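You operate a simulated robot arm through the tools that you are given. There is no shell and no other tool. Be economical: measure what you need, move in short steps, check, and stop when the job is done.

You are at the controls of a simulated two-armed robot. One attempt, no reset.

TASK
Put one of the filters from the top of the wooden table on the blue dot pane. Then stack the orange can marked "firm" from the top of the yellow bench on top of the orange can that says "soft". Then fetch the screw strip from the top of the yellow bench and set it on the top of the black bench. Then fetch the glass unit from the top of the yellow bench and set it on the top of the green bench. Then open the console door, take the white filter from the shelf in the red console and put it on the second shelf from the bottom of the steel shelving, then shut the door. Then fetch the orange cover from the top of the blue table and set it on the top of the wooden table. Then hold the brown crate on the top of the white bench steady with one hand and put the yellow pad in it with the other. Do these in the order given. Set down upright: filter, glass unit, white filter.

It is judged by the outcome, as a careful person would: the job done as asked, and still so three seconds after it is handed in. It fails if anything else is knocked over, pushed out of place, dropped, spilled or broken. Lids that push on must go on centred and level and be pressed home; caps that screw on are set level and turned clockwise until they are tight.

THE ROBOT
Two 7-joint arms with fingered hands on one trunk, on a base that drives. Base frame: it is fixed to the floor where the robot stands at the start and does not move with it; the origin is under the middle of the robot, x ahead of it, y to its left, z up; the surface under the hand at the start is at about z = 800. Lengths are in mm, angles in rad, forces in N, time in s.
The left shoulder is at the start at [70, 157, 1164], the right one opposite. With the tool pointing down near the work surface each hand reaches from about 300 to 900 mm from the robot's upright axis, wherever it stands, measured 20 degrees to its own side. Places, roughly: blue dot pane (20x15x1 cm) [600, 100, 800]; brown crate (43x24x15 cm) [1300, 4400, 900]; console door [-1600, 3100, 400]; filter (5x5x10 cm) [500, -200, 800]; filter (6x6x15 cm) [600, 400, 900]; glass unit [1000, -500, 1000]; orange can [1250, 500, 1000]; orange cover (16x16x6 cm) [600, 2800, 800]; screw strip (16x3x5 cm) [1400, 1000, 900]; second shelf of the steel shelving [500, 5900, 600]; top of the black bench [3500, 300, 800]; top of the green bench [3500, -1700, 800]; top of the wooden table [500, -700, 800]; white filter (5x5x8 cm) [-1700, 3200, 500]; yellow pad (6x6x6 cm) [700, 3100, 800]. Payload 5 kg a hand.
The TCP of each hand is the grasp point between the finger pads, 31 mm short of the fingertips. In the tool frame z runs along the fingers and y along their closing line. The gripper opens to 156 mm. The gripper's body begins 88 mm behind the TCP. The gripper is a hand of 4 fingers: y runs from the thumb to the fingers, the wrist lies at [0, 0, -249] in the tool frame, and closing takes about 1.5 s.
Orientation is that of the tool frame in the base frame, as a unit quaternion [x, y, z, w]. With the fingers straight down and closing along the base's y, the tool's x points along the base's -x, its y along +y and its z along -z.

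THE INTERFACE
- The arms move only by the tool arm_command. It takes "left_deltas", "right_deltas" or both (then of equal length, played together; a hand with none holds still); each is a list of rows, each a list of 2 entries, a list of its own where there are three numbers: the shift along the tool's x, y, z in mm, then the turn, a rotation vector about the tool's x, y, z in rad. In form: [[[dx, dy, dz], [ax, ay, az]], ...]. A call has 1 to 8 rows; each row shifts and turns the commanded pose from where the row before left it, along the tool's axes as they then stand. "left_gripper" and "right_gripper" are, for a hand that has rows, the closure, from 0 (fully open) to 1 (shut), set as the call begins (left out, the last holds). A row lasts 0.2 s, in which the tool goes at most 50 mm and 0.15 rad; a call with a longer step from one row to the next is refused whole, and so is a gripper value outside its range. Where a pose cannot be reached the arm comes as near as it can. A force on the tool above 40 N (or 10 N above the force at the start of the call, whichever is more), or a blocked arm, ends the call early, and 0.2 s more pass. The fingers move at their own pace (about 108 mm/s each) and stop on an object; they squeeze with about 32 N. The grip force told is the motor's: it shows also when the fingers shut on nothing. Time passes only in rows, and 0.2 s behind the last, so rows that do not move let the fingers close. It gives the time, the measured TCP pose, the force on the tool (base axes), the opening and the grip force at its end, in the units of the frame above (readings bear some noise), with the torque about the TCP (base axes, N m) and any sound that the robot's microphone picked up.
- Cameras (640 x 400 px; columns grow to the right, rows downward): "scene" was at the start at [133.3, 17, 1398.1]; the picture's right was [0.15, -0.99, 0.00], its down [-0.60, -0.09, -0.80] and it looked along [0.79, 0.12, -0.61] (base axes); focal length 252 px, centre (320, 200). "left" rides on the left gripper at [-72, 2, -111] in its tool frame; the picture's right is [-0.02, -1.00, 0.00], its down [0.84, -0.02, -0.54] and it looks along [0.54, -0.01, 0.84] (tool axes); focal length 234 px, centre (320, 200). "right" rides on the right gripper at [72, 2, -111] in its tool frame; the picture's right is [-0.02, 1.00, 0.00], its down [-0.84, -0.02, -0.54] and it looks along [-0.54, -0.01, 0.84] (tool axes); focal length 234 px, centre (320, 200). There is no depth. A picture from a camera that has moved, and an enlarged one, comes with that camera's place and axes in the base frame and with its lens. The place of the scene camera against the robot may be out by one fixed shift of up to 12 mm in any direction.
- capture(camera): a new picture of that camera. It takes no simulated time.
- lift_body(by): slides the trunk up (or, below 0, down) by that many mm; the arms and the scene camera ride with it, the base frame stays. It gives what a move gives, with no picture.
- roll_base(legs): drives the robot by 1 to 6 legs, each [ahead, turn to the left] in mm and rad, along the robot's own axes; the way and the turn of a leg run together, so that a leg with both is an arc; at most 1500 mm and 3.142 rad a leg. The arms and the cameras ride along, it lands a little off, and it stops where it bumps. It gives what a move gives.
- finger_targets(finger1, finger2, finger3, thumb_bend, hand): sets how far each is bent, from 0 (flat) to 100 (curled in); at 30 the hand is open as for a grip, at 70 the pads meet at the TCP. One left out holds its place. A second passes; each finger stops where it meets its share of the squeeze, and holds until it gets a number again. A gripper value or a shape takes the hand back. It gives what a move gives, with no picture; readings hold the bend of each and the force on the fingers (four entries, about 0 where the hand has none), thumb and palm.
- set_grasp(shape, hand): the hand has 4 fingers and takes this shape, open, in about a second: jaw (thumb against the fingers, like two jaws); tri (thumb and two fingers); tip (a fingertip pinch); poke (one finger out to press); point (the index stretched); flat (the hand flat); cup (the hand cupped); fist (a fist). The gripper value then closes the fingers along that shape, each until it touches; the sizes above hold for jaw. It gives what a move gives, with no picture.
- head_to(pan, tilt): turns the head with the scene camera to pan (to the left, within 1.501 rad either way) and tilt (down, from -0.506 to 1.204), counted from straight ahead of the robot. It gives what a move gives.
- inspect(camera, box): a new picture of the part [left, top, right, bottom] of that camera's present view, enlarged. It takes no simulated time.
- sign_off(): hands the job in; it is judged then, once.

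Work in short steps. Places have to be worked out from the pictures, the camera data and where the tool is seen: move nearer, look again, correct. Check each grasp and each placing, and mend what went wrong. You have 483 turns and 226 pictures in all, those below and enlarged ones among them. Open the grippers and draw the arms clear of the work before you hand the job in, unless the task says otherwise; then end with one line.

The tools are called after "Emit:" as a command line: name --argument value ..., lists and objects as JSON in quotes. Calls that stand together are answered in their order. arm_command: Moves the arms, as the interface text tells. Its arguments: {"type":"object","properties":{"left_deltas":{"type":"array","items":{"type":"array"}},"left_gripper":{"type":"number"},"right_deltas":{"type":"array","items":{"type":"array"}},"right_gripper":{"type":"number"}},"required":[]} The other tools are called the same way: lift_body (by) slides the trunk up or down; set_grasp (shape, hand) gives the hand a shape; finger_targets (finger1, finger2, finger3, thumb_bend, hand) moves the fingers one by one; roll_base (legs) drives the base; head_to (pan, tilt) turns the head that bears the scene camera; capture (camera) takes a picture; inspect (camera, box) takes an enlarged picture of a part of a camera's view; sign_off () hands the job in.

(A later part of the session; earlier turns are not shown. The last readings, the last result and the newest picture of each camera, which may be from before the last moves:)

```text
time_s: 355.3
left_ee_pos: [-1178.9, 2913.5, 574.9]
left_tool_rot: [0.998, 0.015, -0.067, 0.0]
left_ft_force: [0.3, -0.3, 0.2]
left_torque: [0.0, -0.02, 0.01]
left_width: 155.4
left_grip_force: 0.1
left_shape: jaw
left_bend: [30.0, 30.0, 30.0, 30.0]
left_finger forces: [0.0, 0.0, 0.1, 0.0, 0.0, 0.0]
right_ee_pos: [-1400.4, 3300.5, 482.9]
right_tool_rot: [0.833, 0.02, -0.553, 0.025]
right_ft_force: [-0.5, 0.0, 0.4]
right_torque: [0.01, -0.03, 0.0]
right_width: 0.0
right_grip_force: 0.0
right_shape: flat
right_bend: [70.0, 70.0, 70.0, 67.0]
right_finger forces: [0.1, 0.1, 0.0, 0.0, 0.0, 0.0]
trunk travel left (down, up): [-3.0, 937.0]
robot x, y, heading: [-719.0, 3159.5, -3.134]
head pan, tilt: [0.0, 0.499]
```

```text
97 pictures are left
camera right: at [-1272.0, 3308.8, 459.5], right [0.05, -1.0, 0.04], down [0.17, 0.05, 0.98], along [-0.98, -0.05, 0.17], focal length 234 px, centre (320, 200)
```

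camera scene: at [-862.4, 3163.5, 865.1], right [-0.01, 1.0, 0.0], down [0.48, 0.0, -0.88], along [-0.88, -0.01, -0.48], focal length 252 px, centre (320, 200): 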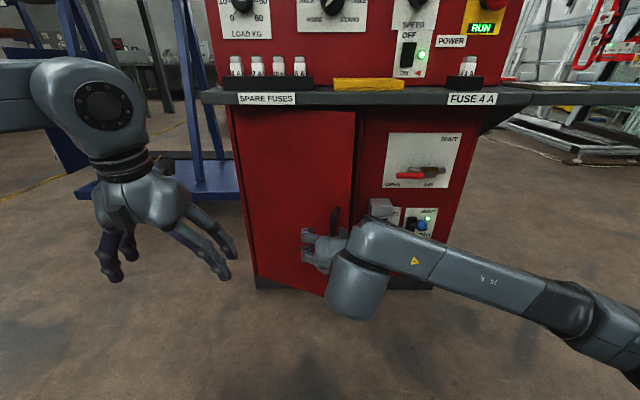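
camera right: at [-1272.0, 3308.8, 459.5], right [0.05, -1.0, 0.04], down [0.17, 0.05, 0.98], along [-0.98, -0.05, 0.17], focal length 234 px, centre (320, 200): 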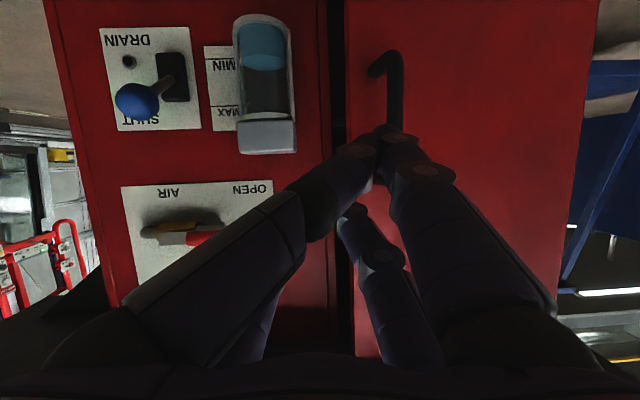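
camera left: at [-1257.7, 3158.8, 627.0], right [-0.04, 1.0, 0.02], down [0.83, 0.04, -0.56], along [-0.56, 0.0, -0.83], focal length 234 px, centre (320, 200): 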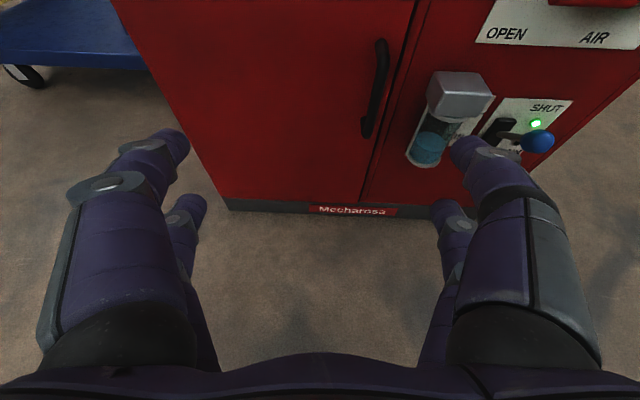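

I set the fingers individually: three fingers flat as a thin blade, thumb tucked in, then look.

Emit:
finger_targets --hand "right" --finger1 0 --finger2 0 --finger3 0 --thumb_bend 95

Emit:
capture --camera "right"

Emit:
inspect --camera "scene" --box '[230, 90, 470, 300]'

```text
time_s: 356.3
left_ee_pos: [-1180.5, 2911.4, 574.4]
left_tool_rot: [0.998, 0.014, -0.067, 0.0]
left_ft_force: [0.4, -0.5, -0.6]
left_torque: [0.01, -0.01, -0.03]
left_width: 155.7
left_grip_force: 0.0
left_shape: jaw
left_bend: [30.0, 30.0, 30.0, 30.0]
left_finger forces: [0.1, 0.0, 0.0, 0.0, 0.0, 0.0]
right_ee_pos: [-1402.6, 3300.8, 482.1]
right_tool_rot: [0.833, 0.021, -0.552, 0.027]
right_ft_force: [0.5, -0.6, 0.6]
right_torque: [-0.01, 0.01, 0.0]
right_width: 77.8
right_grip_force: 0.0
right_shape: fingers
right_bend: [0.0, 0.0, 0.0, 95.0]
right_finger forces: [0.0, 0.0, 0.1, 0.0, 0.0, 0.0]
trunk travel left (down, up): [-3.0, 937.0]
robot x, y, heading: [-717.1, 3162.3, -3.138]
head pan, tilt: [0.0, 0.499]
```

```text
96 pictures are left
camera right: at [-1272.0, 3308.8, 459.5], right [0.05, -1.0, 0.04], down [0.17, 0.05, 0.98], along [-0.98, -0.05, 0.17], focal length 234 px, centre (320, 200)
```

right: 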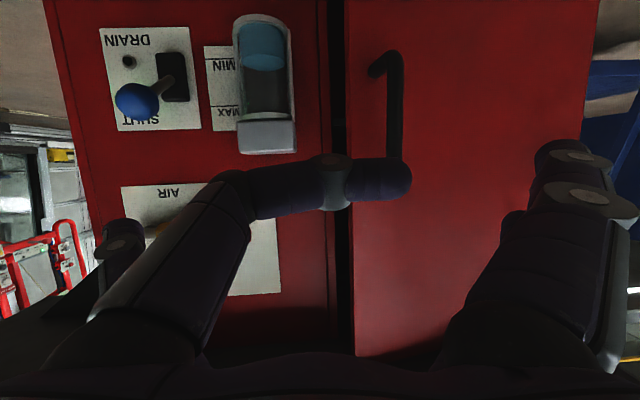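

```text
1.90 times, centred on (350, 195) of scene
camera zoom: at [-862.4, 3163.5, 865.1], right [-0.01, 1.0, 0.0], down [0.48, 0.0, -0.88], along [-0.88, -0.01, -0.48], focal length 480 px, centre (263, 210)
```

zoom: 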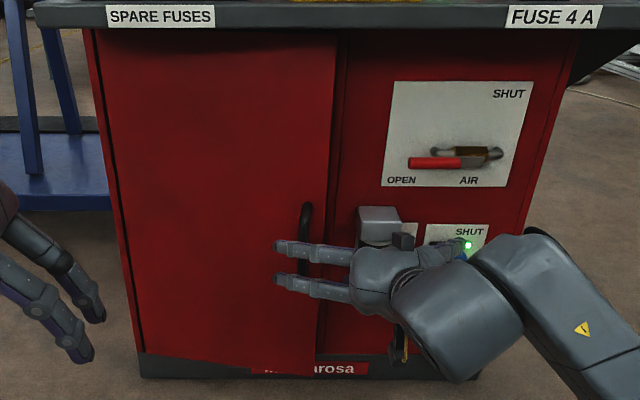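

The door has swung back to ~11°. I'll regrip the handle in jaw shape and use the base to pull it much wider.

Emit:
set_grasp --hand "right" --shape "jaw"

Emit:
arm_command --right_deltas '[[[0, 20, -30], [0, 0, 0]], [[0, 30, 0], [0, 0, 0]], [[0, 30, 0], [0, 0, 0]], [[10, 0, 0], [0, 0, 0]], [[0, 0, 0], [0, 0, 0]]]' --right_gripper 0.5

Emit:
capture --camera "right"

```text
time_s: 357.2
left_ee_pos: [-1179.0, 2912.1, 574.8]
left_tool_rot: [0.998, 0.014, -0.068, -0.001]
left_ft_force: [-0.6, 0.1, -0.4]
left_torque: [0.0, -0.03, -0.01]
left_width: 156.0
left_grip_force: 0.0
left_shape: jaw
left_bend: [30.0, 30.0, 30.0, 30.0]
left_finger forces: [0.1, 0.1, 0.2, 0.0, 0.1, 0.0]
right_ee_pos: [-1401.4, 3301.4, 482.6]
right_tool_rot: [0.833, 0.02, -0.552, 0.026]
right_ft_force: [-0.4, -0.5, 0.2]
right_torque: [-0.03, 0.0, 0.0]
right_width: 156.0
right_grip_force: 0.1
right_shape: jaw
right_bend: [30.0, 30.0, 30.0, 30.0]
right_finger forces: [0.0, 0.0, 0.0, 0.0, 0.0, 0.0]
trunk travel left (down, up): [-3.0, 937.0]
robot x, y, heading: [-720.4, 3161.6, -3.137]
head pan, tilt: [0.0, 0.499]
```

```text
time_s: 358.4
left_ee_pos: [-1178.6, 2913.7, 574.5]
left_tool_rot: [0.998, 0.014, -0.067, 0.0]
left_ft_force: [0.9, -0.2, -0.4]
left_torque: [-0.01, -0.04, 0.0]
left_width: 155.6
left_grip_force: 0.0
left_shape: jaw
left_bend: [30.0, 30.0, 30.0, 30.0]
left_finger forces: [0.0, 0.0, 0.1, 0.0, 0.0, 0.0]
right_ee_pos: [-1366.3, 3222.2, 485.6]
right_tool_rot: [0.833, 0.021, -0.552, 0.026]
right_ft_force: [-0.2, -0.5, 0.1]
right_torque: [0.0, 0.0, -0.02]
right_width: 78.8
right_grip_force: 0.2
right_shape: jaw
right_bend: [73.0, 73.0, 73.0, 70.0]
right_finger forces: [0.1, 0.0, 0.0, 0.1, 0.0, 0.0]
trunk travel left (down, up): [-3.0, 937.0]
robot x, y, heading: [-719.9, 3164.3, -3.131]
head pan, tilt: [0.0, 0.499]
```

```text
94 pictures are left
camera right: at [-1236.0, 3228.8, 463.0], right [0.05, -1.0, 0.04], down [0.17, 0.05, 0.98], along [-0.98, -0.05, 0.17], focal length 234 px, centre (320, 200)
```

right: 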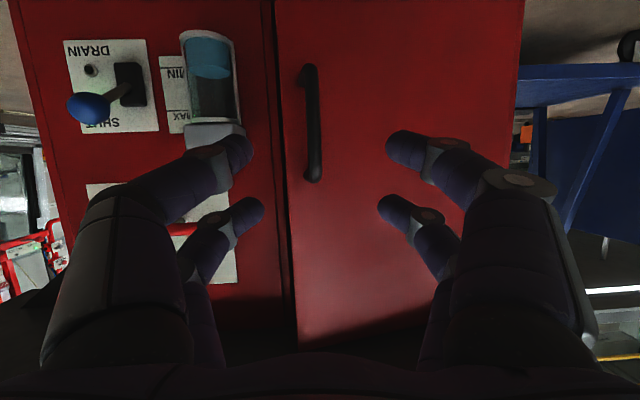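

Handle now at [-1508,3219,425]. I advance to it and grip again.

Emit:
arm_command --right_deltas '[[[-1, -1, 40], [0, 0, 0]], [[-1, -1, 40], [0, 0, 0]], [[-1, -1, 40], [0, 0, 0]], [[0, 0, 22], [0, 0, 0]], [[0, 0, 0], [0, 0, 0]]]'

Emit:
arm_command --right_deltas '[[[0, 0, 0], [0, 0, 0]], [[0, 0, 0], [0, 0, 0]], [[0, 0, 0], [0, 0, 0]], [[0, 0, 0], [0, 0, 0]], [[0, 0, 0], [0, 0, 0]], [[0, 0, 0], [0, 0, 0]]]' --right_gripper 1.0

Emit:
capture --camera "right"

```text
time_s: 359.6
left_ee_pos: [-1179.5, 2912.4, 574.1]
left_tool_rot: [0.998, 0.015, -0.067, 0.0]
left_ft_force: [-0.2, -0.8, 1.3]
left_torque: [0.0, 0.0, 0.02]
left_width: 155.8
left_grip_force: 0.1
left_shape: jaw
left_bend: [30.0, 30.0, 30.0, 30.0]
left_finger forces: [0.1, 0.1, 0.0, 0.0, 0.0, 0.1]
right_ee_pos: [-1498.9, 3215.3, 432.0]
right_tool_rot: [0.833, 0.021, -0.552, 0.026]
right_ft_force: [0.2, 0.4, -0.7]
right_torque: [-0.03, -0.04, 0.01]
right_width: 78.3
right_grip_force: 0.1
right_shape: jaw
right_bend: [73.0, 73.0, 73.0, 70.0]
right_finger forces: [0.1, 0.0, 0.0, 0.0, 0.1, 0.1]
trunk travel left (down, up): [-3.0, 937.0]
robot x, y, heading: [-720.3, 3165.1, -3.138]
head pan, tilt: [0.0, 0.499]
```

```text
time_s: 361.0
left_ee_pos: [-1179.8, 2912.0, 573.2]
left_tool_rot: [0.998, 0.015, -0.067, 0.0]
left_ft_force: [0.2, -0.2, 0.3]
left_torque: [0.0, 0.02, 0.0]
left_width: 155.5
left_grip_force: 0.1
left_shape: jaw
left_bend: [30.0, 30.0, 30.0, 30.0]
left_finger forces: [0.0, 0.1, 0.0, 0.0, 0.0, 0.1]
right_ee_pos: [-1498.5, 3215.5, 432.5]
right_tool_rot: [0.833, 0.021, -0.552, 0.026]
right_ft_force: [0.8, -0.7, -0.6]
right_torque: [0.05, -0.04, -0.01]
right_width: 5.8
right_grip_force: 32.0
right_shape: jaw
right_bend: [69.0, 70.0, 70.0, 70.0]
right_finger forces: [28.4, 0.0, 0.1, 0.1, 28.3, 0.1]
trunk travel left (down, up): [-3.0, 937.0]
robot x, y, heading: [-717.0, 3161.8, -3.135]
head pan, tilt: [0.0, 0.499]
```

```text
93 pictures are left
camera right: at [-1369.6, 3223.1, 409.3], right [0.05, -1.0, 0.04], down [0.17, 0.05, 0.98], along [-0.98, -0.05, 0.17], focal length 234 px, centre (320, 200)
```

right: 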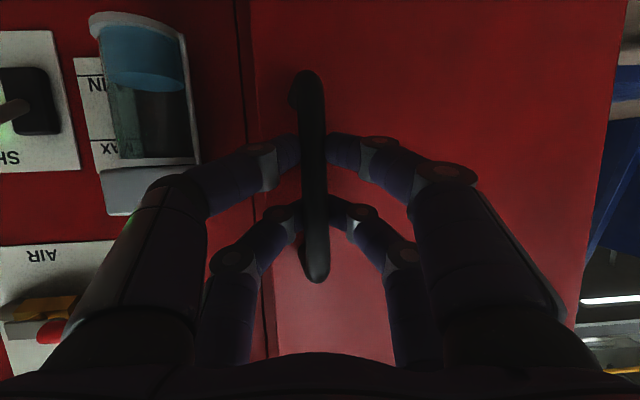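

The grip is just at the tips. I open slightly, advance 16 mm and close again to wrap the bar.

Emit:
arm_command --right_deltas '[[[0, 0, 0], [0, 0, 0]], [[0, 0, 0], [0, 0, 0]], [[0, -3, 8], [0, 0, 0]], [[0, 0, 10], [0, 0, 0]]]' --right_gripper 0.6

Emit:
arm_command --right_deltas '[[[0, 0, 0], [0, 0, 0]], [[0, 0, 0], [0, 0, 0]], [[0, 0, 0], [0, 0, 0]], [[0, 0, 0], [0, 0, 0]], [[0, 0, 0], [0, 0, 0]]]' --right_gripper 1.0

Emit:
arm_command --right_deltas '[[[6, 3, -14], [0, 0, 0]], [[6, 3, -14], [0, 0, 0]], [[6, 4, -14], [0, 0, 0]], [[6, 5, -14], [0, 0, 0]]]'

```text
time_s: 362.0
left_ee_pos: [-1178.8, 2912.0, 573.2]
left_tool_rot: [0.998, 0.014, -0.067, 0.0]
left_ft_force: [-0.5, 0.0, -0.3]
left_torque: [-0.01, 0.0, -0.03]
left_width: 155.9
left_grip_force: 0.0
left_shape: jaw
left_bend: [30.0, 30.0, 30.0, 30.0]
left_finger forces: [0.0, 0.1, 0.0, 0.1, 0.0, 0.0]
right_ee_pos: [-1516.3, 3217.7, 425.7]
right_tool_rot: [0.833, 0.021, -0.552, 0.026]
right_ft_force: [-0.8, -0.2, -0.2]
right_torque: [0.02, 0.02, -0.02]
right_width: 61.9
right_grip_force: 0.2
right_shape: jaw
right_bend: [73.0, 73.0, 73.0, 70.0]
right_finger forces: [0.0, 0.1, 0.0, 0.0, 0.0, 0.0]
trunk travel left (down, up): [-3.0, 937.0]
robot x, y, heading: [-720.0, 3162.8, -3.129]
head pan, tilt: [0.0, 0.499]
```

```text
time_s: 363.2
left_ee_pos: [-1178.3, 2911.3, 574.3]
left_tool_rot: [0.998, 0.015, -0.067, 0.001]
left_ft_force: [-0.5, 0.1, -0.2]
left_torque: [-0.02, -0.03, -0.01]
left_width: 155.9
left_grip_force: 0.1
left_shape: jaw
left_bend: [30.0, 30.0, 30.0, 30.0]
left_finger forces: [0.0, 0.1, 0.0, 0.0, 0.0, 0.0]
right_ee_pos: [-1515.8, 3216.3, 425.4]
right_tool_rot: [0.833, 0.021, -0.552, 0.026]
right_ft_force: [-0.2, 0.8, 0.5]
right_torque: [-0.02, -0.01, -0.03]
right_width: 0.0
right_grip_force: 31.5
right_shape: jaw
right_bend: [70.0, 70.0, 74.0, 70.0]
right_finger forces: [0.0, 0.0, 0.0, 0.0, 0.0, 0.0]
trunk travel left (down, up): [-3.0, 937.0]
robot x, y, heading: [-716.9, 3161.5, -3.132]
head pan, tilt: [0.0, 0.499]
```

```text
time_s: 364.2
left_ee_pos: [-1179.8, 2911.3, 574.4]
left_tool_rot: [0.998, 0.015, -0.068, -0.001]
left_ft_force: [0.1, -0.4, -0.4]
left_torque: [-0.02, -0.01, 0.02]
left_width: 156.0
left_grip_force: 0.1
left_shape: jaw
left_bend: [30.0, 30.0, 30.0, 30.0]
left_finger forces: [0.0, 0.0, 0.1, 0.1, 0.1, 0.1]
right_ee_pos: [-1452.4, 3206.4, 424.9]
right_tool_rot: [0.833, 0.02, -0.552, 0.026]
right_ft_force: [0.7, -0.9, 0.0]
right_torque: [0.0, -0.01, 0.0]
right_width: 0.1
right_grip_force: 32.0
right_shape: jaw
right_bend: [70.0, 70.0, 74.0, 70.0]
right_finger forces: [0.0, 0.1, 0.1, 0.0, 0.0, 0.0]
trunk travel left (down, up): [-3.0, 937.0]
robot x, y, heading: [-719.9, 3158.1, -3.133]
head pan, tilt: [0.0, 0.499]
```

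I check whether the door came along.

Emit:
capture --camera "right"

Emit:
inspect --camera "scene" --box '[230, 90, 470, 300]'

```text
92 pictures are left
camera right: at [-1323.1, 3213.1, 402.7], right [0.05, -1.0, 0.04], down [0.17, 0.05, 0.98], along [-0.98, -0.05, 0.17], focal length 234 px, centre (320, 200)
```

right: 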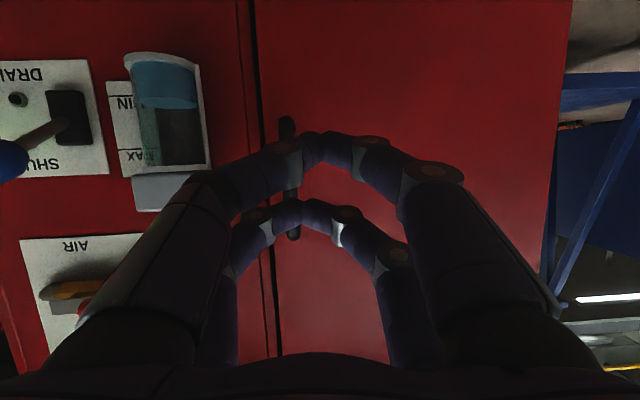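

```text
1.90 times, centred on (350, 195) of scene
camera zoom: at [-862.5, 3163.5, 865.1], right [-0.01, 1.0, 0.0], down [0.48, 0.0, -0.88], along [-0.88, -0.01, -0.48], focal length 480 px, centre (263, 210)
```

zoom: 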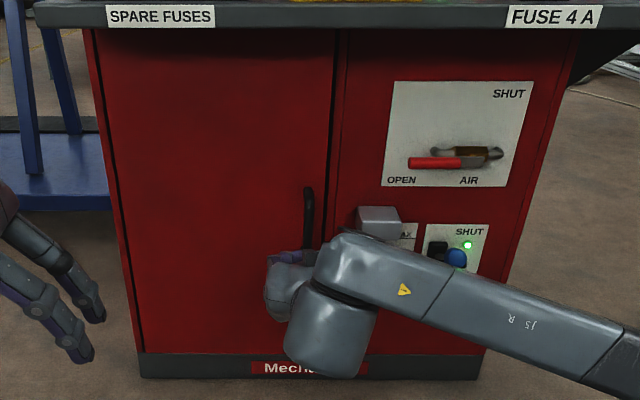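

The fingers had pushed the door shut and closed in front of the bar. I repeat the first, successful approach at x≈-1575.

Emit:
arm_command --right_deltas '[[[0, -16, 0], [0, 0, 0]], [[0, -16, 0], [0, 0, 0]], [[0, 0, 0], [0, 0, 0]], [[-16, 0, 37], [0, 0, 0]], [[-16, 0, 37], [0, 0, 0]], [[-16, 0, 35], [0, 0, 0]], [[-2, 0, 4], [0, 0, 0]], [[0, 0, 0], [0, 0, 0]]]' --right_gripper 0.5

Emit:
capture --camera "right"

```text
time_s: 366.0
left_ee_pos: [-1178.5, 2912.8, 575.6]
left_tool_rot: [0.998, 0.015, -0.066, 0.001]
left_ft_force: [0.8, -0.9, 0.1]
left_torque: [-0.02, 0.04, -0.01]
left_width: 156.0
left_grip_force: 0.0
left_shape: jaw
left_bend: [30.0, 30.0, 30.0, 30.0]
left_finger forces: [0.0, 0.1, 0.0, 0.0, 0.0, 0.0]
right_ee_pos: [-1577.4, 3227.9, 426.0]
right_tool_rot: [0.834, 0.022, -0.55, 0.026]
right_ft_force: [31.3, 1.2, -4.6]
right_torque: [0.18, 0.28, 1.56]
right_width: 77.4
right_grip_force: 0.1
right_shape: jaw
right_bend: [73.0, 76.0, 73.0, 70.0]
right_finger forces: [0.1, 31.6, 0.0, 0.1, 0.0, 0.1]
trunk travel left (down, up): [-3.0, 937.0]
robot x, y, heading: [-714.6, 3163.7, -3.132]
head pan, tilt: [0.0, 0.499]
```

```text
90 pictures are left
camera right: at [-1447.4, 3234.6, 404.7], right [0.06, -1.0, 0.04], down [0.17, 0.05, 0.98], along [-0.98, -0.05, 0.17], focal length 234 px, centre (320, 200)
```

right: 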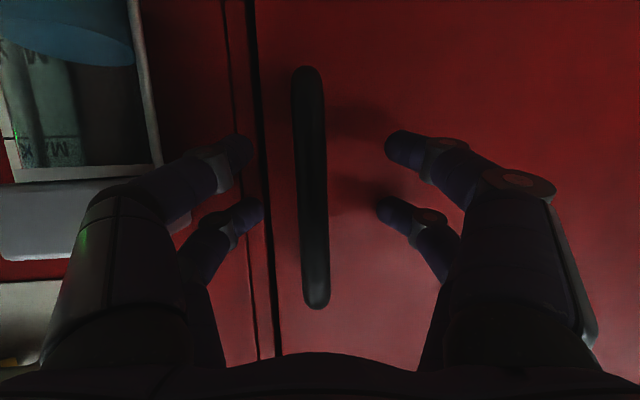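

The fingertips touch the closed door. I back off 3 mm, centre, and close on the bar.

Emit:
arm_command --right_deltas '[[[1, -5, -3], [0, 0, 0]], [[0, 0, 0], [0, 0, 0]]]'

Emit:
arm_command --right_deltas '[[[0, 0, 0], [0, 0, 0]], [[0, 0, 0], [0, 0, 0]], [[0, 0, 0], [0, 0, 0]], [[0, 0, 0], [0, 0, 0]], [[0, 0, 0], [0, 0, 0]]]' --right_gripper 1.0

Emit:
arm_command --right_deltas '[[[5, 0, -12], [0, 0, 0]], [[6, 2, -14], [0, 0, 0]], [[6, 2, -14], [0, 0, 0]], [[6, 3, -14], [0, 0, 0]]]'

Emit:
capture --camera "right"

```text
time_s: 366.6
left_ee_pos: [-1178.1, 2911.1, 575.0]
left_tool_rot: [0.998, 0.014, -0.067, 0.0]
left_ft_force: [0.1, -0.2, -0.2]
left_torque: [0.03, -0.02, 0.01]
left_width: 156.0
left_grip_force: 0.1
left_shape: jaw
left_bend: [30.0, 30.0, 30.0, 30.0]
left_finger forces: [0.0, 0.0, 0.0, 0.1, 0.2, 0.0]
right_ee_pos: [-1576.7, 3234.5, 430.1]
right_tool_rot: [0.833, 0.021, -0.552, 0.027]
right_ft_force: [18.8, -0.4, -4.2]
right_torque: [0.26, 0.05, 1.04]
right_width: 78.8
right_grip_force: 0.1
right_shape: jaw
right_bend: [73.0, 74.0, 73.0, 70.0]
right_finger forces: [0.0, 18.7, 0.1, 0.0, 0.1, 0.0]
trunk travel left (down, up): [-3.0, 937.0]
robot x, y, heading: [-716.2, 3159.7, -3.128]
head pan, tilt: [0.0, 0.499]
```

```text
time_s: 367.9
left_ee_pos: [-1179.4, 2912.2, 574.4]
left_tool_rot: [0.998, 0.015, -0.066, 0.0]
left_ft_force: [-0.8, 0.3, 0.3]
left_torque: [-0.02, 0.0, -0.02]
left_width: 155.8
left_grip_force: 0.0
left_shape: jaw
left_bend: [30.0, 30.0, 30.0, 30.0]
left_finger forces: [0.0, 0.0, 0.0, 0.0, 0.0, 0.0]
right_ee_pos: [-1578.4, 3245.5, 428.9]
right_tool_rot: [0.834, 0.013, -0.552, 0.017]
right_ft_force: [10.7, 18.3, 1.7]
right_torque: [-0.5, 0.3, -1.33]
right_width: 0.2
right_grip_force: 31.7
right_shape: jaw
right_bend: [70.0, 80.0, 76.0, 70.0]
right_finger forces: [4.4, 0.0, 39.8, 0.1, 0.0, 0.1]
trunk travel left (down, up): [-3.0, 937.0]
robot x, y, heading: [-716.8, 3163.6, -3.149]
head pan, tilt: [0.0, 0.499]
stopped in row 5 (right hand): the force on the tool passed its limit at 40 N (the readings are from after the stop); the commanded pose is now the measured one
```

```text
time_s: 368.9
left_ee_pos: [-1178.9, 2912.6, 574.2]
left_tool_rot: [0.998, 0.015, -0.067, 0.0]
left_ft_force: [0.6, 1.0, -0.1]
left_torque: [0.02, 0.0, 0.0]
left_width: 155.8
left_grip_force: 0.0
left_shape: jaw
left_bend: [30.0, 30.0, 30.0, 30.0]
left_finger forces: [0.0, 0.1, 0.2, 0.1, 0.1, 0.0]
right_ee_pos: [-1519.0, 3236.5, 429.4]
right_tool_rot: [0.833, 0.017, -0.552, 0.022]
right_ft_force: [-7.6, 16.0, 2.8]
right_torque: [-1.59, 1.62, -3.88]
right_width: 1.6
right_grip_force: 31.9
right_shape: jaw
right_bend: [70.0, 80.0, 78.0, 70.0]
right_finger forces: [70.3, 2.9, 63.6, 0.0, 0.0, 0.0]
trunk travel left (down, up): [-3.0, 937.0]
robot x, y, heading: [-718.2, 3164.3, -3.133]
head pan, tilt: [0.0, 0.499]
```

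```text
89 pictures are left
camera right: at [-1389.5, 3241.5, 405.9], right [0.04, -1.0, 0.04], down [0.17, 0.05, 0.98], along [-0.98, -0.03, 0.17], focal length 234 px, centre (320, 200)
```

right: 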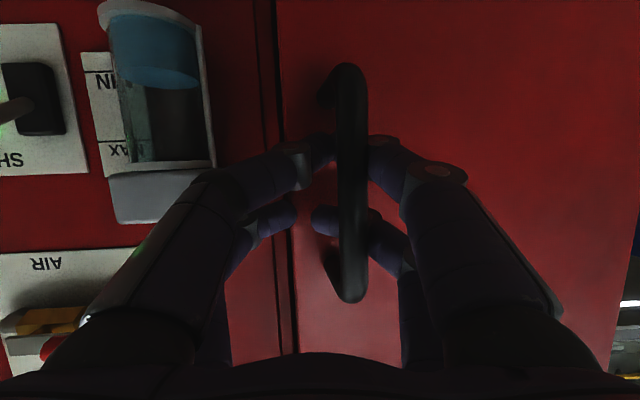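

Hooked properly this time. I pull further along the arc with the arm.

Emit:
arm_command --right_deltas '[[[6, 10, -15], [0, 0, 0]], [[6, 10, -15], [0, 0, 0]], [[6, 10, -15], [0, 0, 0]], [[6, 10, -15], [0, 0, 0]]]'

Emit:
roll_base --legs '[[-70, 0.06]]'

Emit:
capture --camera "right"

```text
time_s: 369.9
left_ee_pos: [-1179.8, 2912.6, 574.2]
left_tool_rot: [0.998, 0.016, -0.065, 0.0]
left_ft_force: [-0.9, 0.2, 0.4]
left_torque: [-0.02, -0.02, 0.02]
left_width: 155.8
left_grip_force: 0.0
left_shape: jaw
left_bend: [30.0, 30.0, 30.0, 30.0]
left_finger forces: [0.1, 0.0, 0.1, 0.0, 0.1, 0.1]
right_ee_pos: [-1462.1, 3213.0, 429.1]
right_tool_rot: [0.834, 0.008, -0.552, 0.011]
right_ft_force: [-3.5, 12.3, 0.7]
right_torque: [-0.92, 1.06, -2.73]
right_width: 3.1
right_grip_force: 31.8
right_shape: jaw
right_bend: [70.0, 80.0, 76.0, 70.0]
right_finger forces: [54.9, 2.6, 46.9, 0.1, 0.0, 0.0]
trunk travel left (down, up): [-3.0, 937.0]
robot x, y, heading: [-719.9, 3158.8, -3.14]
head pan, tilt: [0.0, 0.499]
stopped in row 4 (right hand): the force on the tool passed its limit at 40 N (the readings are from after the stop); the commanded pose is now the measured one
```

```text
time_s: 370.9
left_ee_pos: [-1093.9, 2888.7, 574.0]
left_tool_rot: [0.997, 0.046, -0.067, 0.003]
left_ft_force: [-0.7, -0.3, 0.2]
left_torque: [0.01, -0.01, 0.0]
left_width: 156.0
left_grip_force: 0.0
left_shape: jaw
left_bend: [30.0, 30.0, 30.0, 30.0]
left_finger forces: [0.0, 0.0, 0.0, 0.0, 0.1, 0.1]
right_ee_pos: [-1393.7, 3169.9, 427.8]
right_tool_rot: [0.834, 0.032, -0.55, 0.03]
right_ft_force: [-18.8, 15.2, -3.2]
right_torque: [-3.56, 2.9, -8.26]
right_width: 5.4
right_grip_force: 32.4
right_shape: jaw
right_bend: [70.0, 79.0, 83.0, 67.0]
right_finger forces: [92.3, 13.7, 110.5, 0.0, 13.8, 0.1]
trunk travel left (down, up): [-3.0, 937.0]
robot x, y, heading: [-653.0, 3163.2, -3.082]
head pan, tilt: [0.0, 0.499]
```

```text
88 pictures are left
camera right: at [-1265.3, 3179.5, 406.2], right [0.08, -1.0, 0.04], down [0.17, 0.05, 0.98], along [-0.98, -0.07, 0.17], focal length 234 px, centre (320, 200)
```

right: 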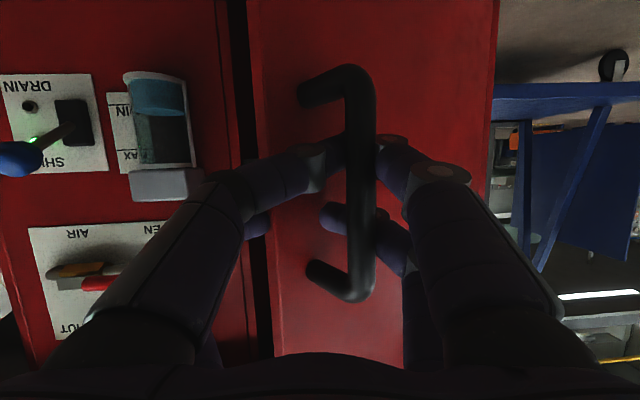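

The door is at ~33°. I relieve the twist by yawing the hand slightly, then pull on with the base.

Emit:
arm_command --right_deltas '[[[0, 3, 0], [0.074, 0, 0.03]], [[0, 3, 0], [0.074, 0, 0.03]]]'

Emit:
roll_base --legs '[[-60, 0.08]]'

Emit:
capture --camera "right"

```text
time_s: 371.5
left_ee_pos: [-1092.8, 2886.9, 575.6]
left_tool_rot: [0.997, 0.045, -0.067, 0.003]
left_ft_force: [0.1, 0.7, 0.1]
left_torque: [-0.04, 0.03, 0.03]
left_width: 155.9
left_grip_force: 0.0
left_shape: jaw
left_bend: [30.0, 30.0, 30.0, 30.0]
left_finger forces: [0.0, 0.0, 0.1, 0.0, 0.0, 0.0]
right_ee_pos: [-1394.1, 3167.6, 429.7]
right_tool_rot: [0.835, -0.037, -0.549, -0.02]
right_ft_force: [15.0, 33.1, 5.2]
right_torque: [-0.3, 1.45, -3.18]
right_width: 4.5
right_grip_force: 31.8
right_shape: jaw
right_bend: [70.0, 79.0, 78.0, 68.0]
right_finger forces: [50.6, 3.0, 65.0, 0.0, 0.0, 0.0]
trunk travel left (down, up): [-3.0, 937.0]
robot x, y, heading: [-649.5, 3166.4, -3.078]
head pan, tilt: [0.0, 0.499]
```

```text
time_s: 372.6
left_ee_pos: [-1012.0, 2854.7, 572.6]
left_tool_rot: [0.994, 0.088, -0.065, 0.004]
left_ft_force: [0.5, -0.3, 0.0]
left_torque: [-0.02, 0.02, 0.01]
left_width: 156.2
left_grip_force: 0.1
left_shape: jaw
left_bend: [30.0, 30.0, 30.0, 30.0]
left_finger forces: [0.0, 0.1, 0.0, 0.0, 0.1, 0.0]
right_ee_pos: [-1344.6, 3117.7, 427.3]
right_tool_rot: [0.834, -0.014, -0.552, 0.002]
right_ft_force: [-25.8, -14.9, -7.2]
right_torque: [-0.44, 0.55, -1.31]
right_width: 3.3
right_grip_force: 32.1
right_shape: jaw
right_bend: [69.0, 79.0, 74.0, 73.0]
right_finger forces: [58.8, 10.7, 29.1, 0.1, 0.0, 0.0]
trunk travel left (down, up): [-3.0, 937.0]
robot x, y, heading: [-592.5, 3169.7, -2.998]
head pan, tilt: [0.0, 0.499]
stopped in leg 1: the force on the tool passed its limit at 50 N (the readings are from after the stop); the commanded pose is now the measured one
```

```text
87 pictures are left
camera right: at [-1215.3, 3112.0, 406.4], right [-0.03, -1.0, 0.04], down [0.17, 0.03, 0.98], along [-0.98, 0.04, 0.17], focal length 234 px, centre (320, 200)
```

right: 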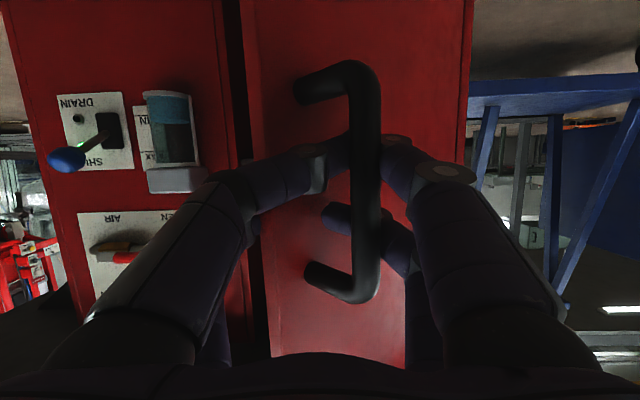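

The door is now ~44° open. I release, back off, and look.

Emit:
arm_command --right_deltas '[[[0, 0, 0], [0, 0, 0]], [[0, 0, 0], [0, 0, 0]], [[0, 0, 0], [0, 0, 0]], [[0, 0, 0], [0, 0, 0]], [[10, 0, -25], [0, 0, 0]], [[15, 0, -35], [0, 0, 0]], [[15, -15, -35], [0, 0, 0]], [[0, -30, 0], [0, 0, 0]]]' --right_gripper 0.2

Emit:
capture --camera "right"

Emit:
head_to --pan -0.2 --tilt 0.45

Emit:
capture --camera "scene"

```text
time_s: 374.4
left_ee_pos: [-1010.5, 2856.7, 574.1]
left_tool_rot: [0.994, 0.087, -0.066, 0.004]
left_ft_force: [-0.5, -0.4, 0.1]
left_torque: [0.0, 0.01, -0.01]
left_width: 156.2
left_grip_force: 0.0
left_shape: jaw
left_bend: [30.0, 30.0, 30.0, 30.0]
left_finger forces: [0.1, 0.0, 0.1, 0.0, 0.0, 0.0]
right_ee_pos: [-1248.1, 3166.1, 449.6]
right_tool_rot: [0.834, -0.015, -0.552, 0.0]
right_ft_force: [-0.5, -0.6, -0.6]
right_torque: [0.01, 0.01, 0.01]
right_width: 124.6
right_grip_force: 0.1
right_shape: jaw
right_bend: [26.0, 26.0, 26.0, 47.0]
right_finger forces: [0.0, 0.1, 0.0, 0.0, 0.1, 0.0]
right hand out of reach, approached as far as the arm can: row 6, 7
trunk travel left (down, up): [-3.0, 937.0]
robot x, y, heading: [-593.2, 3169.3, -2.999]
head pan, tilt: [0.0, 0.499]
```

```text
86 pictures are left
camera right: at [-1117.7, 3161.4, 428.5], right [-0.03, -1.0, 0.04], down [0.17, 0.03, 0.98], along [-0.98, 0.04, 0.17], focal length 234 px, centre (320, 200)
```

right: 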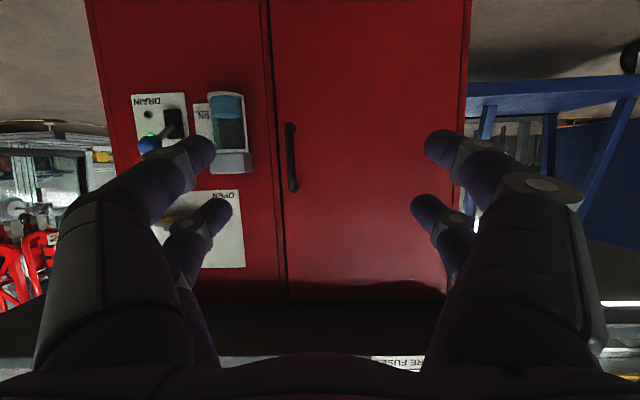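

```text
time_s: 375.2
left_ee_pos: [-1011.4, 2856.4, 573.8]
left_tool_rot: [0.994, 0.087, -0.066, 0.003]
left_ft_force: [0.6, 0.1, 0.2]
left_torque: [-0.02, 0.03, 0.0]
left_width: 155.6
left_grip_force: 0.1
left_shape: jaw
left_bend: [30.0, 30.0, 30.0, 30.0]
left_finger forces: [0.1, 0.1, 0.0, 0.0, 0.1, 0.0]
right_ee_pos: [-1245.9, 3166.2, 451.8]
right_tool_rot: [0.834, -0.015, -0.551, 0.0]
right_ft_force: [0.0, 1.0, 0.4]
right_torque: [-0.02, 0.03, -0.02]
right_width: 124.9
right_grip_force: 0.1
right_shape: jaw
right_bend: [26.0, 26.0, 26.0, 47.0]
right_finger forces: [0.0, 0.1, 0.1, 0.0, 0.0, 0.0]
trunk travel left (down, up): [-3.0, 937.0]
robot x, y, heading: [-589.9, 3171.0, -3.0]
head pan, tilt: [-0.201, 0.45]
```

```text
85 pictures are left
camera scene: at [-735.8, 3171.2, 869.6], right [0.06, 1.0, 0.0], down [0.43, -0.03, -0.9], along [-0.9, 0.05, -0.44], focal length 252 px, centre (320, 200)
```

scene: 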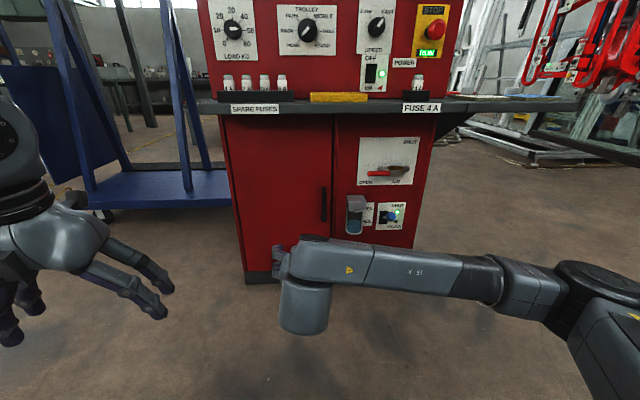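

The door swung shut on release — the pull force grew with angle, so it is sprung shut. So the left hand must hold it open while the right takes the filter. I shift the base +160 mm in y so the left hand can reach the handle.

Emit:
roll_base --legs '[[0, -1.107], [200, 0], [0, 0.966]]'

Emit:
arm_command --right_deltas '[[[0, -30, -30], [0, 0, 0]], [[0, -35, -30], [0, 0, 0]], [[0, -40, -20], [0, 0, 0]], [[0, -45, 0], [0, 0, 0]]]' --left_deltas '[[[-30, -30, 0], [0, -0.12, 0]], [[-30, -30, 0], [0, -0.14, 0]], [[-30, -30, 0], [0, -0.14, 0]], [[-30, -30, 10], [0, -0.14, 0]]]' --right_gripper 0 --left_gripper 0.5

Emit:
arm_command --left_deltas '[[[-20, -25, 20], [0, -0.14, 0]], [[-10, -25, 25], [0, -0.14, 0]], [[0, -25, 25], [0, -0.14, 0]], [[0, -20, 25], [0, -0.1, 0]], [[0, 0, 0], [0, 0, 0]]]'

Emit:
capture --camera "left"

```text
time_s: 382.0
left_ee_pos: [-1166.4, 3086.9, 576.2]
left_tool_rot: [0.998, 0.011, -0.067, -0.001]
left_ft_force: [-0.6, 0.2, 0.2]
left_torque: [0.02, -0.02, 0.03]
left_width: 155.8
left_grip_force: 0.0
left_shape: jaw
left_bend: [30.0, 30.0, 30.0, 30.0]
left_finger forces: [0.0, 0.0, 0.0, 0.0, 0.0, 0.0]
right_ee_pos: [-1353.1, 3429.1, 451.3]
right_tool_rot: [0.83, -0.08, -0.55, -0.043]
right_ft_force: [-0.4, -0.4, 0.2]
right_torque: [0.02, -0.02, 0.0]
right_width: 124.8
right_grip_force: 0.1
right_shape: jaw
right_bend: [26.0, 26.0, 26.0, 47.0]
right_finger forces: [0.0, 0.1, 0.0, 0.0, 0.1, 0.0]
trunk travel left (down, up): [-3.0, 937.0]
robot x, y, heading: [-704.2, 3330.6, 3.129]
head pan, tilt: [-0.201, 0.45]
```

```text
time_s: 383.0
left_ee_pos: [-1286.1, 3204.4, 605.2]
left_tool_rot: [0.943, 0.01, -0.331, 0.002]
left_ft_force: [0.6, -0.1, 0.6]
left_torque: [0.04, -0.01, 0.0]
left_width: 78.6
left_grip_force: 0.2
left_shape: jaw
left_bend: [73.0, 73.0, 73.0, 70.0]
left_finger forces: [0.0, 0.0, 0.0, 0.1, 0.0, 0.0]
right_ee_pos: [-1280.7, 3558.4, 481.8]
right_tool_rot: [0.831, -0.08, -0.549, -0.043]
right_ft_force: [-0.7, -0.3, 2.2]
right_torque: [0.0, -0.23, -0.04]
right_width: 155.9
right_grip_force: 0.1
right_shape: jaw
right_bend: [30.0, 30.0, 30.0, 30.0]
right_finger forces: [0.0, 0.0, 0.0, 0.1, 0.1, 0.0]
right hand out of reach, approached as far as the arm can: row 3, 4
trunk travel left (down, up): [-3.0, 937.0]
robot x, y, heading: [-704.6, 3333.5, 3.13]
head pan, tilt: [-0.201, 0.45]
```

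```text
time_s: 384.2
left_ee_pos: [-1385.0, 3299.5, 565.8]
left_tool_rot: [0.827, 0.009, -0.562, 0.004]
left_ft_force: [-0.3, 0.2, -0.2]
left_torque: [0.03, 0.06, 0.0]
left_width: 78.5
left_grip_force: 0.1
left_shape: jaw
left_bend: [73.0, 73.0, 73.0, 70.0]
left_finger forces: [0.1, 0.0, 0.1, 0.1, 0.0, 0.0]
right_ee_pos: [-1280.1, 3557.5, 480.6]
right_tool_rot: [0.831, -0.08, -0.549, -0.042]
right_ft_force: [1.3, 0.0, -1.3]
right_torque: [0.0, 0.01, 0.02]
right_width: 155.9
right_grip_force: 0.1
right_shape: jaw
right_bend: [30.0, 30.0, 30.0, 30.0]
right_finger forces: [0.0, 0.1, 0.0, 0.0, 0.0, 0.0]
trunk travel left (down, up): [-3.0, 937.0]
robot x, y, heading: [-700.8, 3331.5, 3.132]
head pan, tilt: [-0.201, 0.45]
```

```text
84 pictures are left
camera left: at [-1307.0, 3298.4, 673.3], right [-0.03, 1.0, 0.03], down [0.81, 0.04, -0.58], along [-0.58, 0.0, -0.82], focal length 234 px, centre (320, 200)
```

left: 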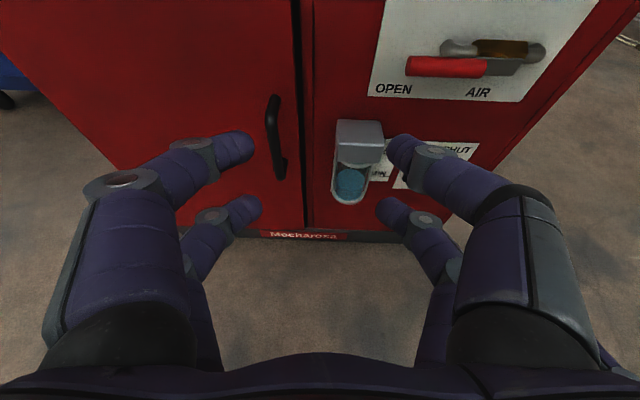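

The left hand reaches here. I line it up with the handle: down and over to y≈3233.

Emit:
arm_command --left_deltas '[[[23, 22, 22], [0, 0, 0]], [[23, 22, 22], [0, 0, 0]], [[23, 22, 22], [0, 0, 0]], [[18, 0, 0], [0, 0, 0]], [[0, 0, 0], [0, 0, 0]]]'

Emit:
capture --camera "left"

```text
time_s: 385.4
left_ee_pos: [-1413.6, 3230.5, 460.4]
left_tool_rot: [0.827, 0.009, -0.562, 0.005]
left_ft_force: [0.3, -0.8, 0.0]
left_torque: [-0.02, 0.02, -0.01]
left_width: 78.4
left_grip_force: 0.1
left_shape: jaw
left_bend: [73.0, 73.0, 73.0, 70.0]
left_finger forces: [0.0, 0.0, 0.0, 0.0, 0.0, 0.1]
right_ee_pos: [-1281.2, 3556.5, 481.8]
right_tool_rot: [0.831, -0.08, -0.549, -0.043]
right_ft_force: [0.7, -0.6, 0.2]
right_torque: [-0.01, 0.01, 0.0]
right_width: 156.1
right_grip_force: 0.1
right_shape: jaw
right_bend: [30.0, 30.0, 30.0, 30.0]
right_finger forces: [0.1, 0.1, 0.1, 0.0, 0.0, 0.0]
trunk travel left (down, up): [-3.0, 937.0]
robot x, y, heading: [-703.0, 3332.7, 3.13]
head pan, tilt: [-0.201, 0.45]
```

```text
83 pictures are left
camera left: at [-1335.6, 3229.8, 567.9], right [-0.03, 1.0, 0.02], down [0.82, 0.04, -0.58], along [-0.58, 0.0, -0.82], focal length 234 px, centre (320, 200)
```

left: 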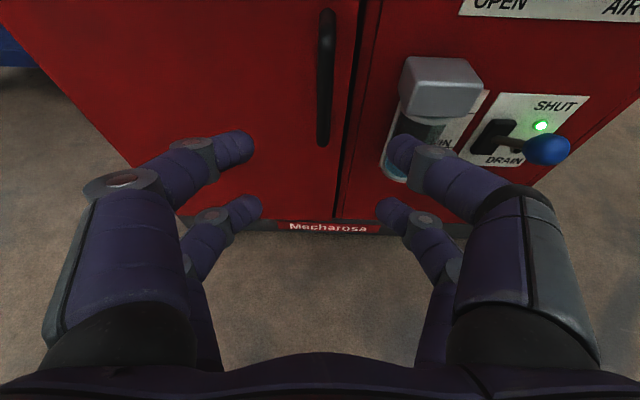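

Aligned in y with the handle. I advance to wrap it.

Emit:
arm_command --left_deltas '[[[-8, 0, 40], [0, 0, 0]], [[-8, 0, 40], [0, 0, 0]], [[-8, 0, 40], [0, 0, 0]], [[-7, 0, 36], [0, 0, 0]], [[0, 0, 4], [0, 0, 0]], [[0, 0, 0], [0, 0, 0]]]'

Emit:
capture --camera "left"

```text
time_s: 386.8
left_ee_pos: [-1556.6, 3209.6, 438.8]
left_tool_rot: [0.828, 0.009, -0.561, 0.004]
left_ft_force: [-0.9, -0.3, -0.3]
left_torque: [0.0, 0.01, 0.0]
left_width: 78.5
left_grip_force: 0.1
left_shape: jaw
left_bend: [73.0, 73.0, 73.0, 70.0]
left_finger forces: [0.0, 0.0, 0.0, 0.0, 0.1, 0.1]
left hand out of reach, approached as far as the arm can: row 4, 5
right_ee_pos: [-1281.1, 3558.7, 480.4]
right_tool_rot: [0.831, -0.08, -0.549, -0.043]
right_ft_force: [0.8, -0.2, 0.1]
right_torque: [-0.02, 0.04, 0.01]
right_width: 155.8
right_grip_force: 0.1
right_shape: jaw
right_bend: [30.0, 30.0, 30.0, 30.0]
right_finger forces: [0.0, 0.0, 0.0, 0.0, 0.0, 0.0]
trunk travel left (down, up): [-3.0, 937.0]
robot x, y, heading: [-704.7, 3328.0, 3.131]
head pan, tilt: [-0.201, 0.45]
```

```text
82 pictures are left
camera left: at [-1479.9, 3209.0, 547.0], right [-0.03, 1.0, 0.03], down [0.82, 0.04, -0.58], along [-0.58, 0.0, -0.82], focal length 234 px, centre (320, 200)
```

left: 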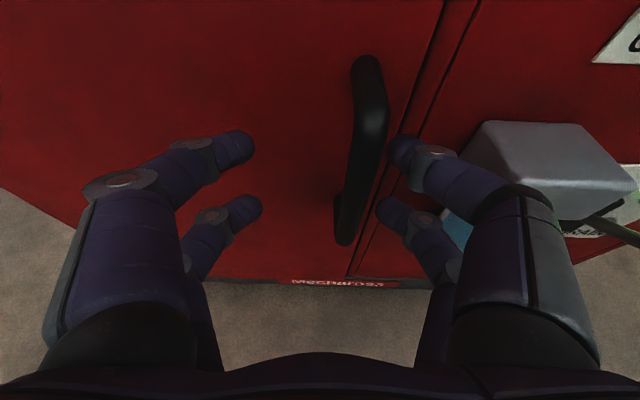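

The left arm is at full stretch and drifted to y=3210. I pull it back 70 mm, roll the base 80 mm closer, and re-approach.

Emit:
arm_command --left_deltas '[[[8, 0, -40], [0, 0, 0]], [[8, 0, -40], [0, 0, 0]], [[0, 0, 0], [0, 0, 0]]]'

Emit:
roll_base --legs '[[80, 0]]'

Emit:
capture --camera "left"

```text
time_s: 387.6
left_ee_pos: [-1477.7, 3212.6, 453.1]
left_tool_rot: [0.828, 0.009, -0.561, 0.005]
left_ft_force: [-0.2, -0.8, 0.6]
left_torque: [-0.05, 0.01, -0.02]
left_width: 78.3
left_grip_force: 0.2
left_shape: jaw
left_bend: [73.0, 73.0, 73.0, 70.0]
left_finger forces: [0.0, 0.0, 0.0, 0.0, 0.0, 0.0]
right_ee_pos: [-1279.8, 3557.6, 481.5]
right_tool_rot: [0.831, -0.079, -0.549, -0.042]
right_ft_force: [-0.2, 0.1, 0.0]
right_torque: [-0.01, 0.01, -0.03]
right_width: 155.7
right_grip_force: 0.1
right_shape: jaw
right_bend: [30.0, 30.0, 30.0, 30.0]
right_finger forces: [0.1, 0.1, 0.0, 0.0, 0.0, 0.0]
trunk travel left (down, up): [-3.0, 937.0]
robot x, y, heading: [-705.2, 3329.7, 3.133]
head pan, tilt: [-0.201, 0.45]
```

```text
time_s: 388.6
left_ee_pos: [-1558.4, 3211.2, 453.4]
left_tool_rot: [0.827, 0.01, -0.561, 0.006]
left_ft_force: [-0.3, 0.3, -0.5]
left_torque: [0.02, 0.03, 0.0]
left_width: 78.6
left_grip_force: 0.1
left_shape: jaw
left_bend: [73.0, 73.0, 73.0, 70.0]
left_finger forces: [0.0, 0.1, 0.1, 0.0, 0.1, 0.1]
right_ee_pos: [-1361.4, 3557.7, 481.1]
right_tool_rot: [0.83, -0.079, -0.55, -0.042]
right_ft_force: [-0.1, 0.8, -0.6]
right_torque: [0.02, 0.0, 0.0]
right_width: 155.6
right_grip_force: 0.0
right_shape: jaw
right_bend: [30.0, 30.0, 30.0, 30.0]
right_finger forces: [0.0, 0.0, 0.0, 0.1, 0.0, 0.0]
trunk travel left (down, up): [-3.0, 937.0]
robot x, y, heading: [-786.0, 3331.3, 3.131]
head pan, tilt: [-0.201, 0.45]
```

```text
81 pictures are left
camera left: at [-1480.8, 3211.2, 561.2], right [-0.03, 1.0, 0.02], down [0.82, 0.04, -0.58], along [-0.58, 0.0, -0.82], focal length 234 px, centre (320, 200)
```

left: 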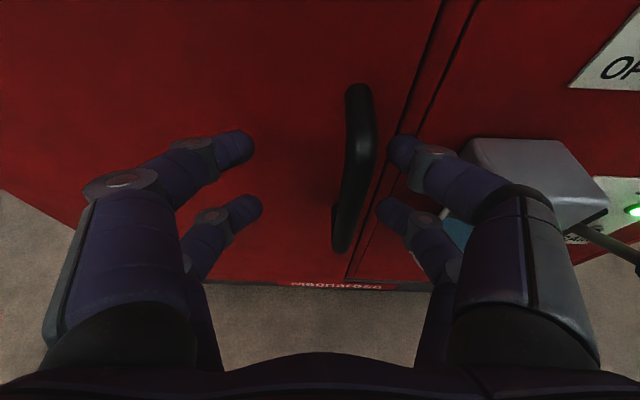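

The bar is between the fingers; I centre on it, lower slightly, advance to x≈-1577 and close.

Emit:
arm_command --left_deltas '[[[10, -18, 0], [0, 0, 0]], [[-2, 0, 12], [0, 0, 0]], [[0, 0, 6], [0, 0, 0]], [[0, 0, 0], [0, 0, 0]]]'

Emit:
arm_command --left_deltas '[[[0, 0, 0], [0, 0, 0]], [[0, 0, 0], [0, 0, 0]], [[0, 0, 0], [0, 0, 0]], [[0, 0, 0], [0, 0, 0]], [[0, 0, 0], [0, 0, 0]]]' --left_gripper 1.0

Emit:
capture --camera "left"

```text
time_s: 389.6
left_ee_pos: [-1572.0, 3229.0, 439.5]
left_tool_rot: [0.827, 0.01, -0.562, 0.005]
left_ft_force: [-0.1, 0.2, 0.2]
left_torque: [-0.01, -0.02, 0.0]
left_width: 78.5
left_grip_force: 0.1
left_shape: jaw
left_bend: [73.0, 73.0, 73.0, 70.0]
left_finger forces: [0.1, 0.1, 0.0, 0.0, 0.1, 0.0]
right_ee_pos: [-1361.2, 3558.3, 480.8]
right_tool_rot: [0.831, -0.079, -0.549, -0.042]
right_ft_force: [0.0, -0.5, 0.0]
right_torque: [0.01, 0.0, -0.01]
right_width: 156.1
right_grip_force: 0.1
right_shape: jaw
right_bend: [30.0, 30.0, 30.0, 30.0]
right_finger forces: [0.0, 0.1, 0.0, 0.0, 0.1, 0.0]
trunk travel left (down, up): [-3.0, 937.0]
robot x, y, heading: [-781.2, 3327.6, 3.136]
head pan, tilt: [-0.201, 0.45]
```

```text
time_s: 390.8
left_ee_pos: [-1571.0, 3231.6, 439.4]
left_tool_rot: [0.827, 0.008, -0.562, 0.004]
left_ft_force: [-2.9, 14.9, -1.4]
left_torque: [-0.05, -0.06, -1.35]
left_width: 11.6
left_grip_force: 32.0
left_shape: jaw
left_bend: [70.0, 70.0, 70.0, 70.0]
left_finger forces: [14.4, 0.1, 0.1, 0.0, 31.7, 0.0]
right_ee_pos: [-1362.4, 3557.7, 480.2]
right_tool_rot: [0.831, -0.079, -0.549, -0.041]
right_ft_force: [-0.6, -0.3, 0.1]
right_torque: [-0.03, 0.01, 0.01]
right_width: 156.0
right_grip_force: 0.1
right_shape: jaw
right_bend: [30.0, 30.0, 30.0, 30.0]
right_finger forces: [0.1, 0.0, 0.0, 0.0, 0.1, 0.0]
trunk travel left (down, up): [-3.0, 937.0]
robot x, y, heading: [-783.8, 3333.3, 3.129]
head pan, tilt: [-0.201, 0.45]
```

```text
80 pictures are left
camera left: at [-1494.2, 3230.3, 547.2], right [-0.03, 1.0, 0.02], down [0.82, 0.04, -0.58], along [-0.58, 0.0, -0.82], focal length 234 px, centre (320, 200)
```

left: 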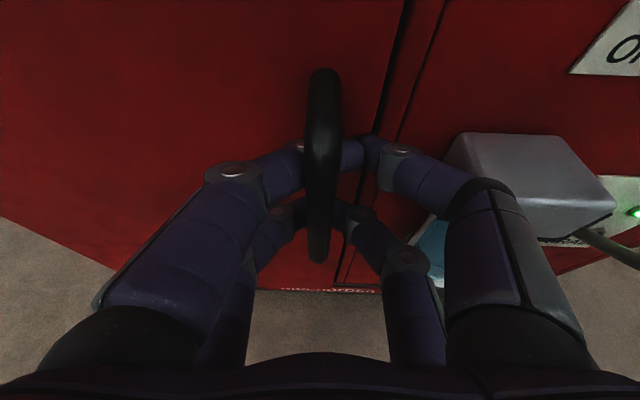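

A firm grip on the bar (12 mm). I pull along the door's arc, yawing the hand with it: first 24°.

Emit:
arm_command --left_deltas '[[[13, 6, -32.7], [0.098, 0, 0.039]], [[13, 6, -32.7], [0.098, 0, 0.039]], [[13, 6, -32.7], [0.098, 0, 0.039]], [[13, 6, -32.7], [0.098, 0, 0.039]]]'

Emit:
capture --camera "left"

```text
time_s: 391.8
left_ee_pos: [-1436.0, 3183.9, 439.1]
left_tool_rot: [0.812, -0.163, -0.55, -0.112]
left_ft_force: [-1.6, 3.1, -3.6]
left_torque: [0.04, -0.04, -1.17]
left_width: 11.2
left_grip_force: 32.5
left_shape: jaw
left_bend: [70.0, 70.0, 70.0, 70.0]
left_finger forces: [18.5, 0.1, 0.0, 0.0, 27.5, 0.0]
right_ee_pos: [-1361.2, 3555.8, 479.7]
right_tool_rot: [0.831, -0.078, -0.549, -0.041]
right_ft_force: [0.5, -0.2, 0.3]
right_torque: [0.03, 0.04, -0.01]
right_width: 155.8
right_grip_force: 0.1
right_shape: jaw
right_bend: [30.0, 30.0, 30.0, 30.0]
right_finger forces: [0.0, 0.0, 0.0, 0.0, 0.1, 0.0]
trunk travel left (down, up): [-3.0, 937.0]
robot x, y, heading: [-786.5, 3327.7, 3.136]
head pan, tilt: [-0.201, 0.45]
```

```text
79 pictures are left
camera left: at [-1366.6, 3152.7, 547.4], right [0.38, 0.93, 0.03], down [0.76, -0.3, -0.58], along [-0.53, 0.24, -0.82], focal length 234 px, centre (320, 200)
```

left: 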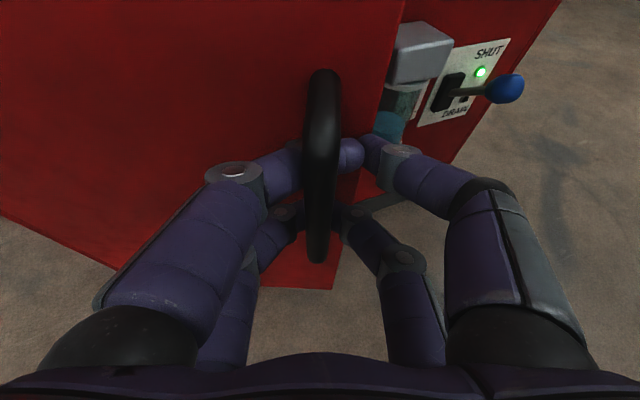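

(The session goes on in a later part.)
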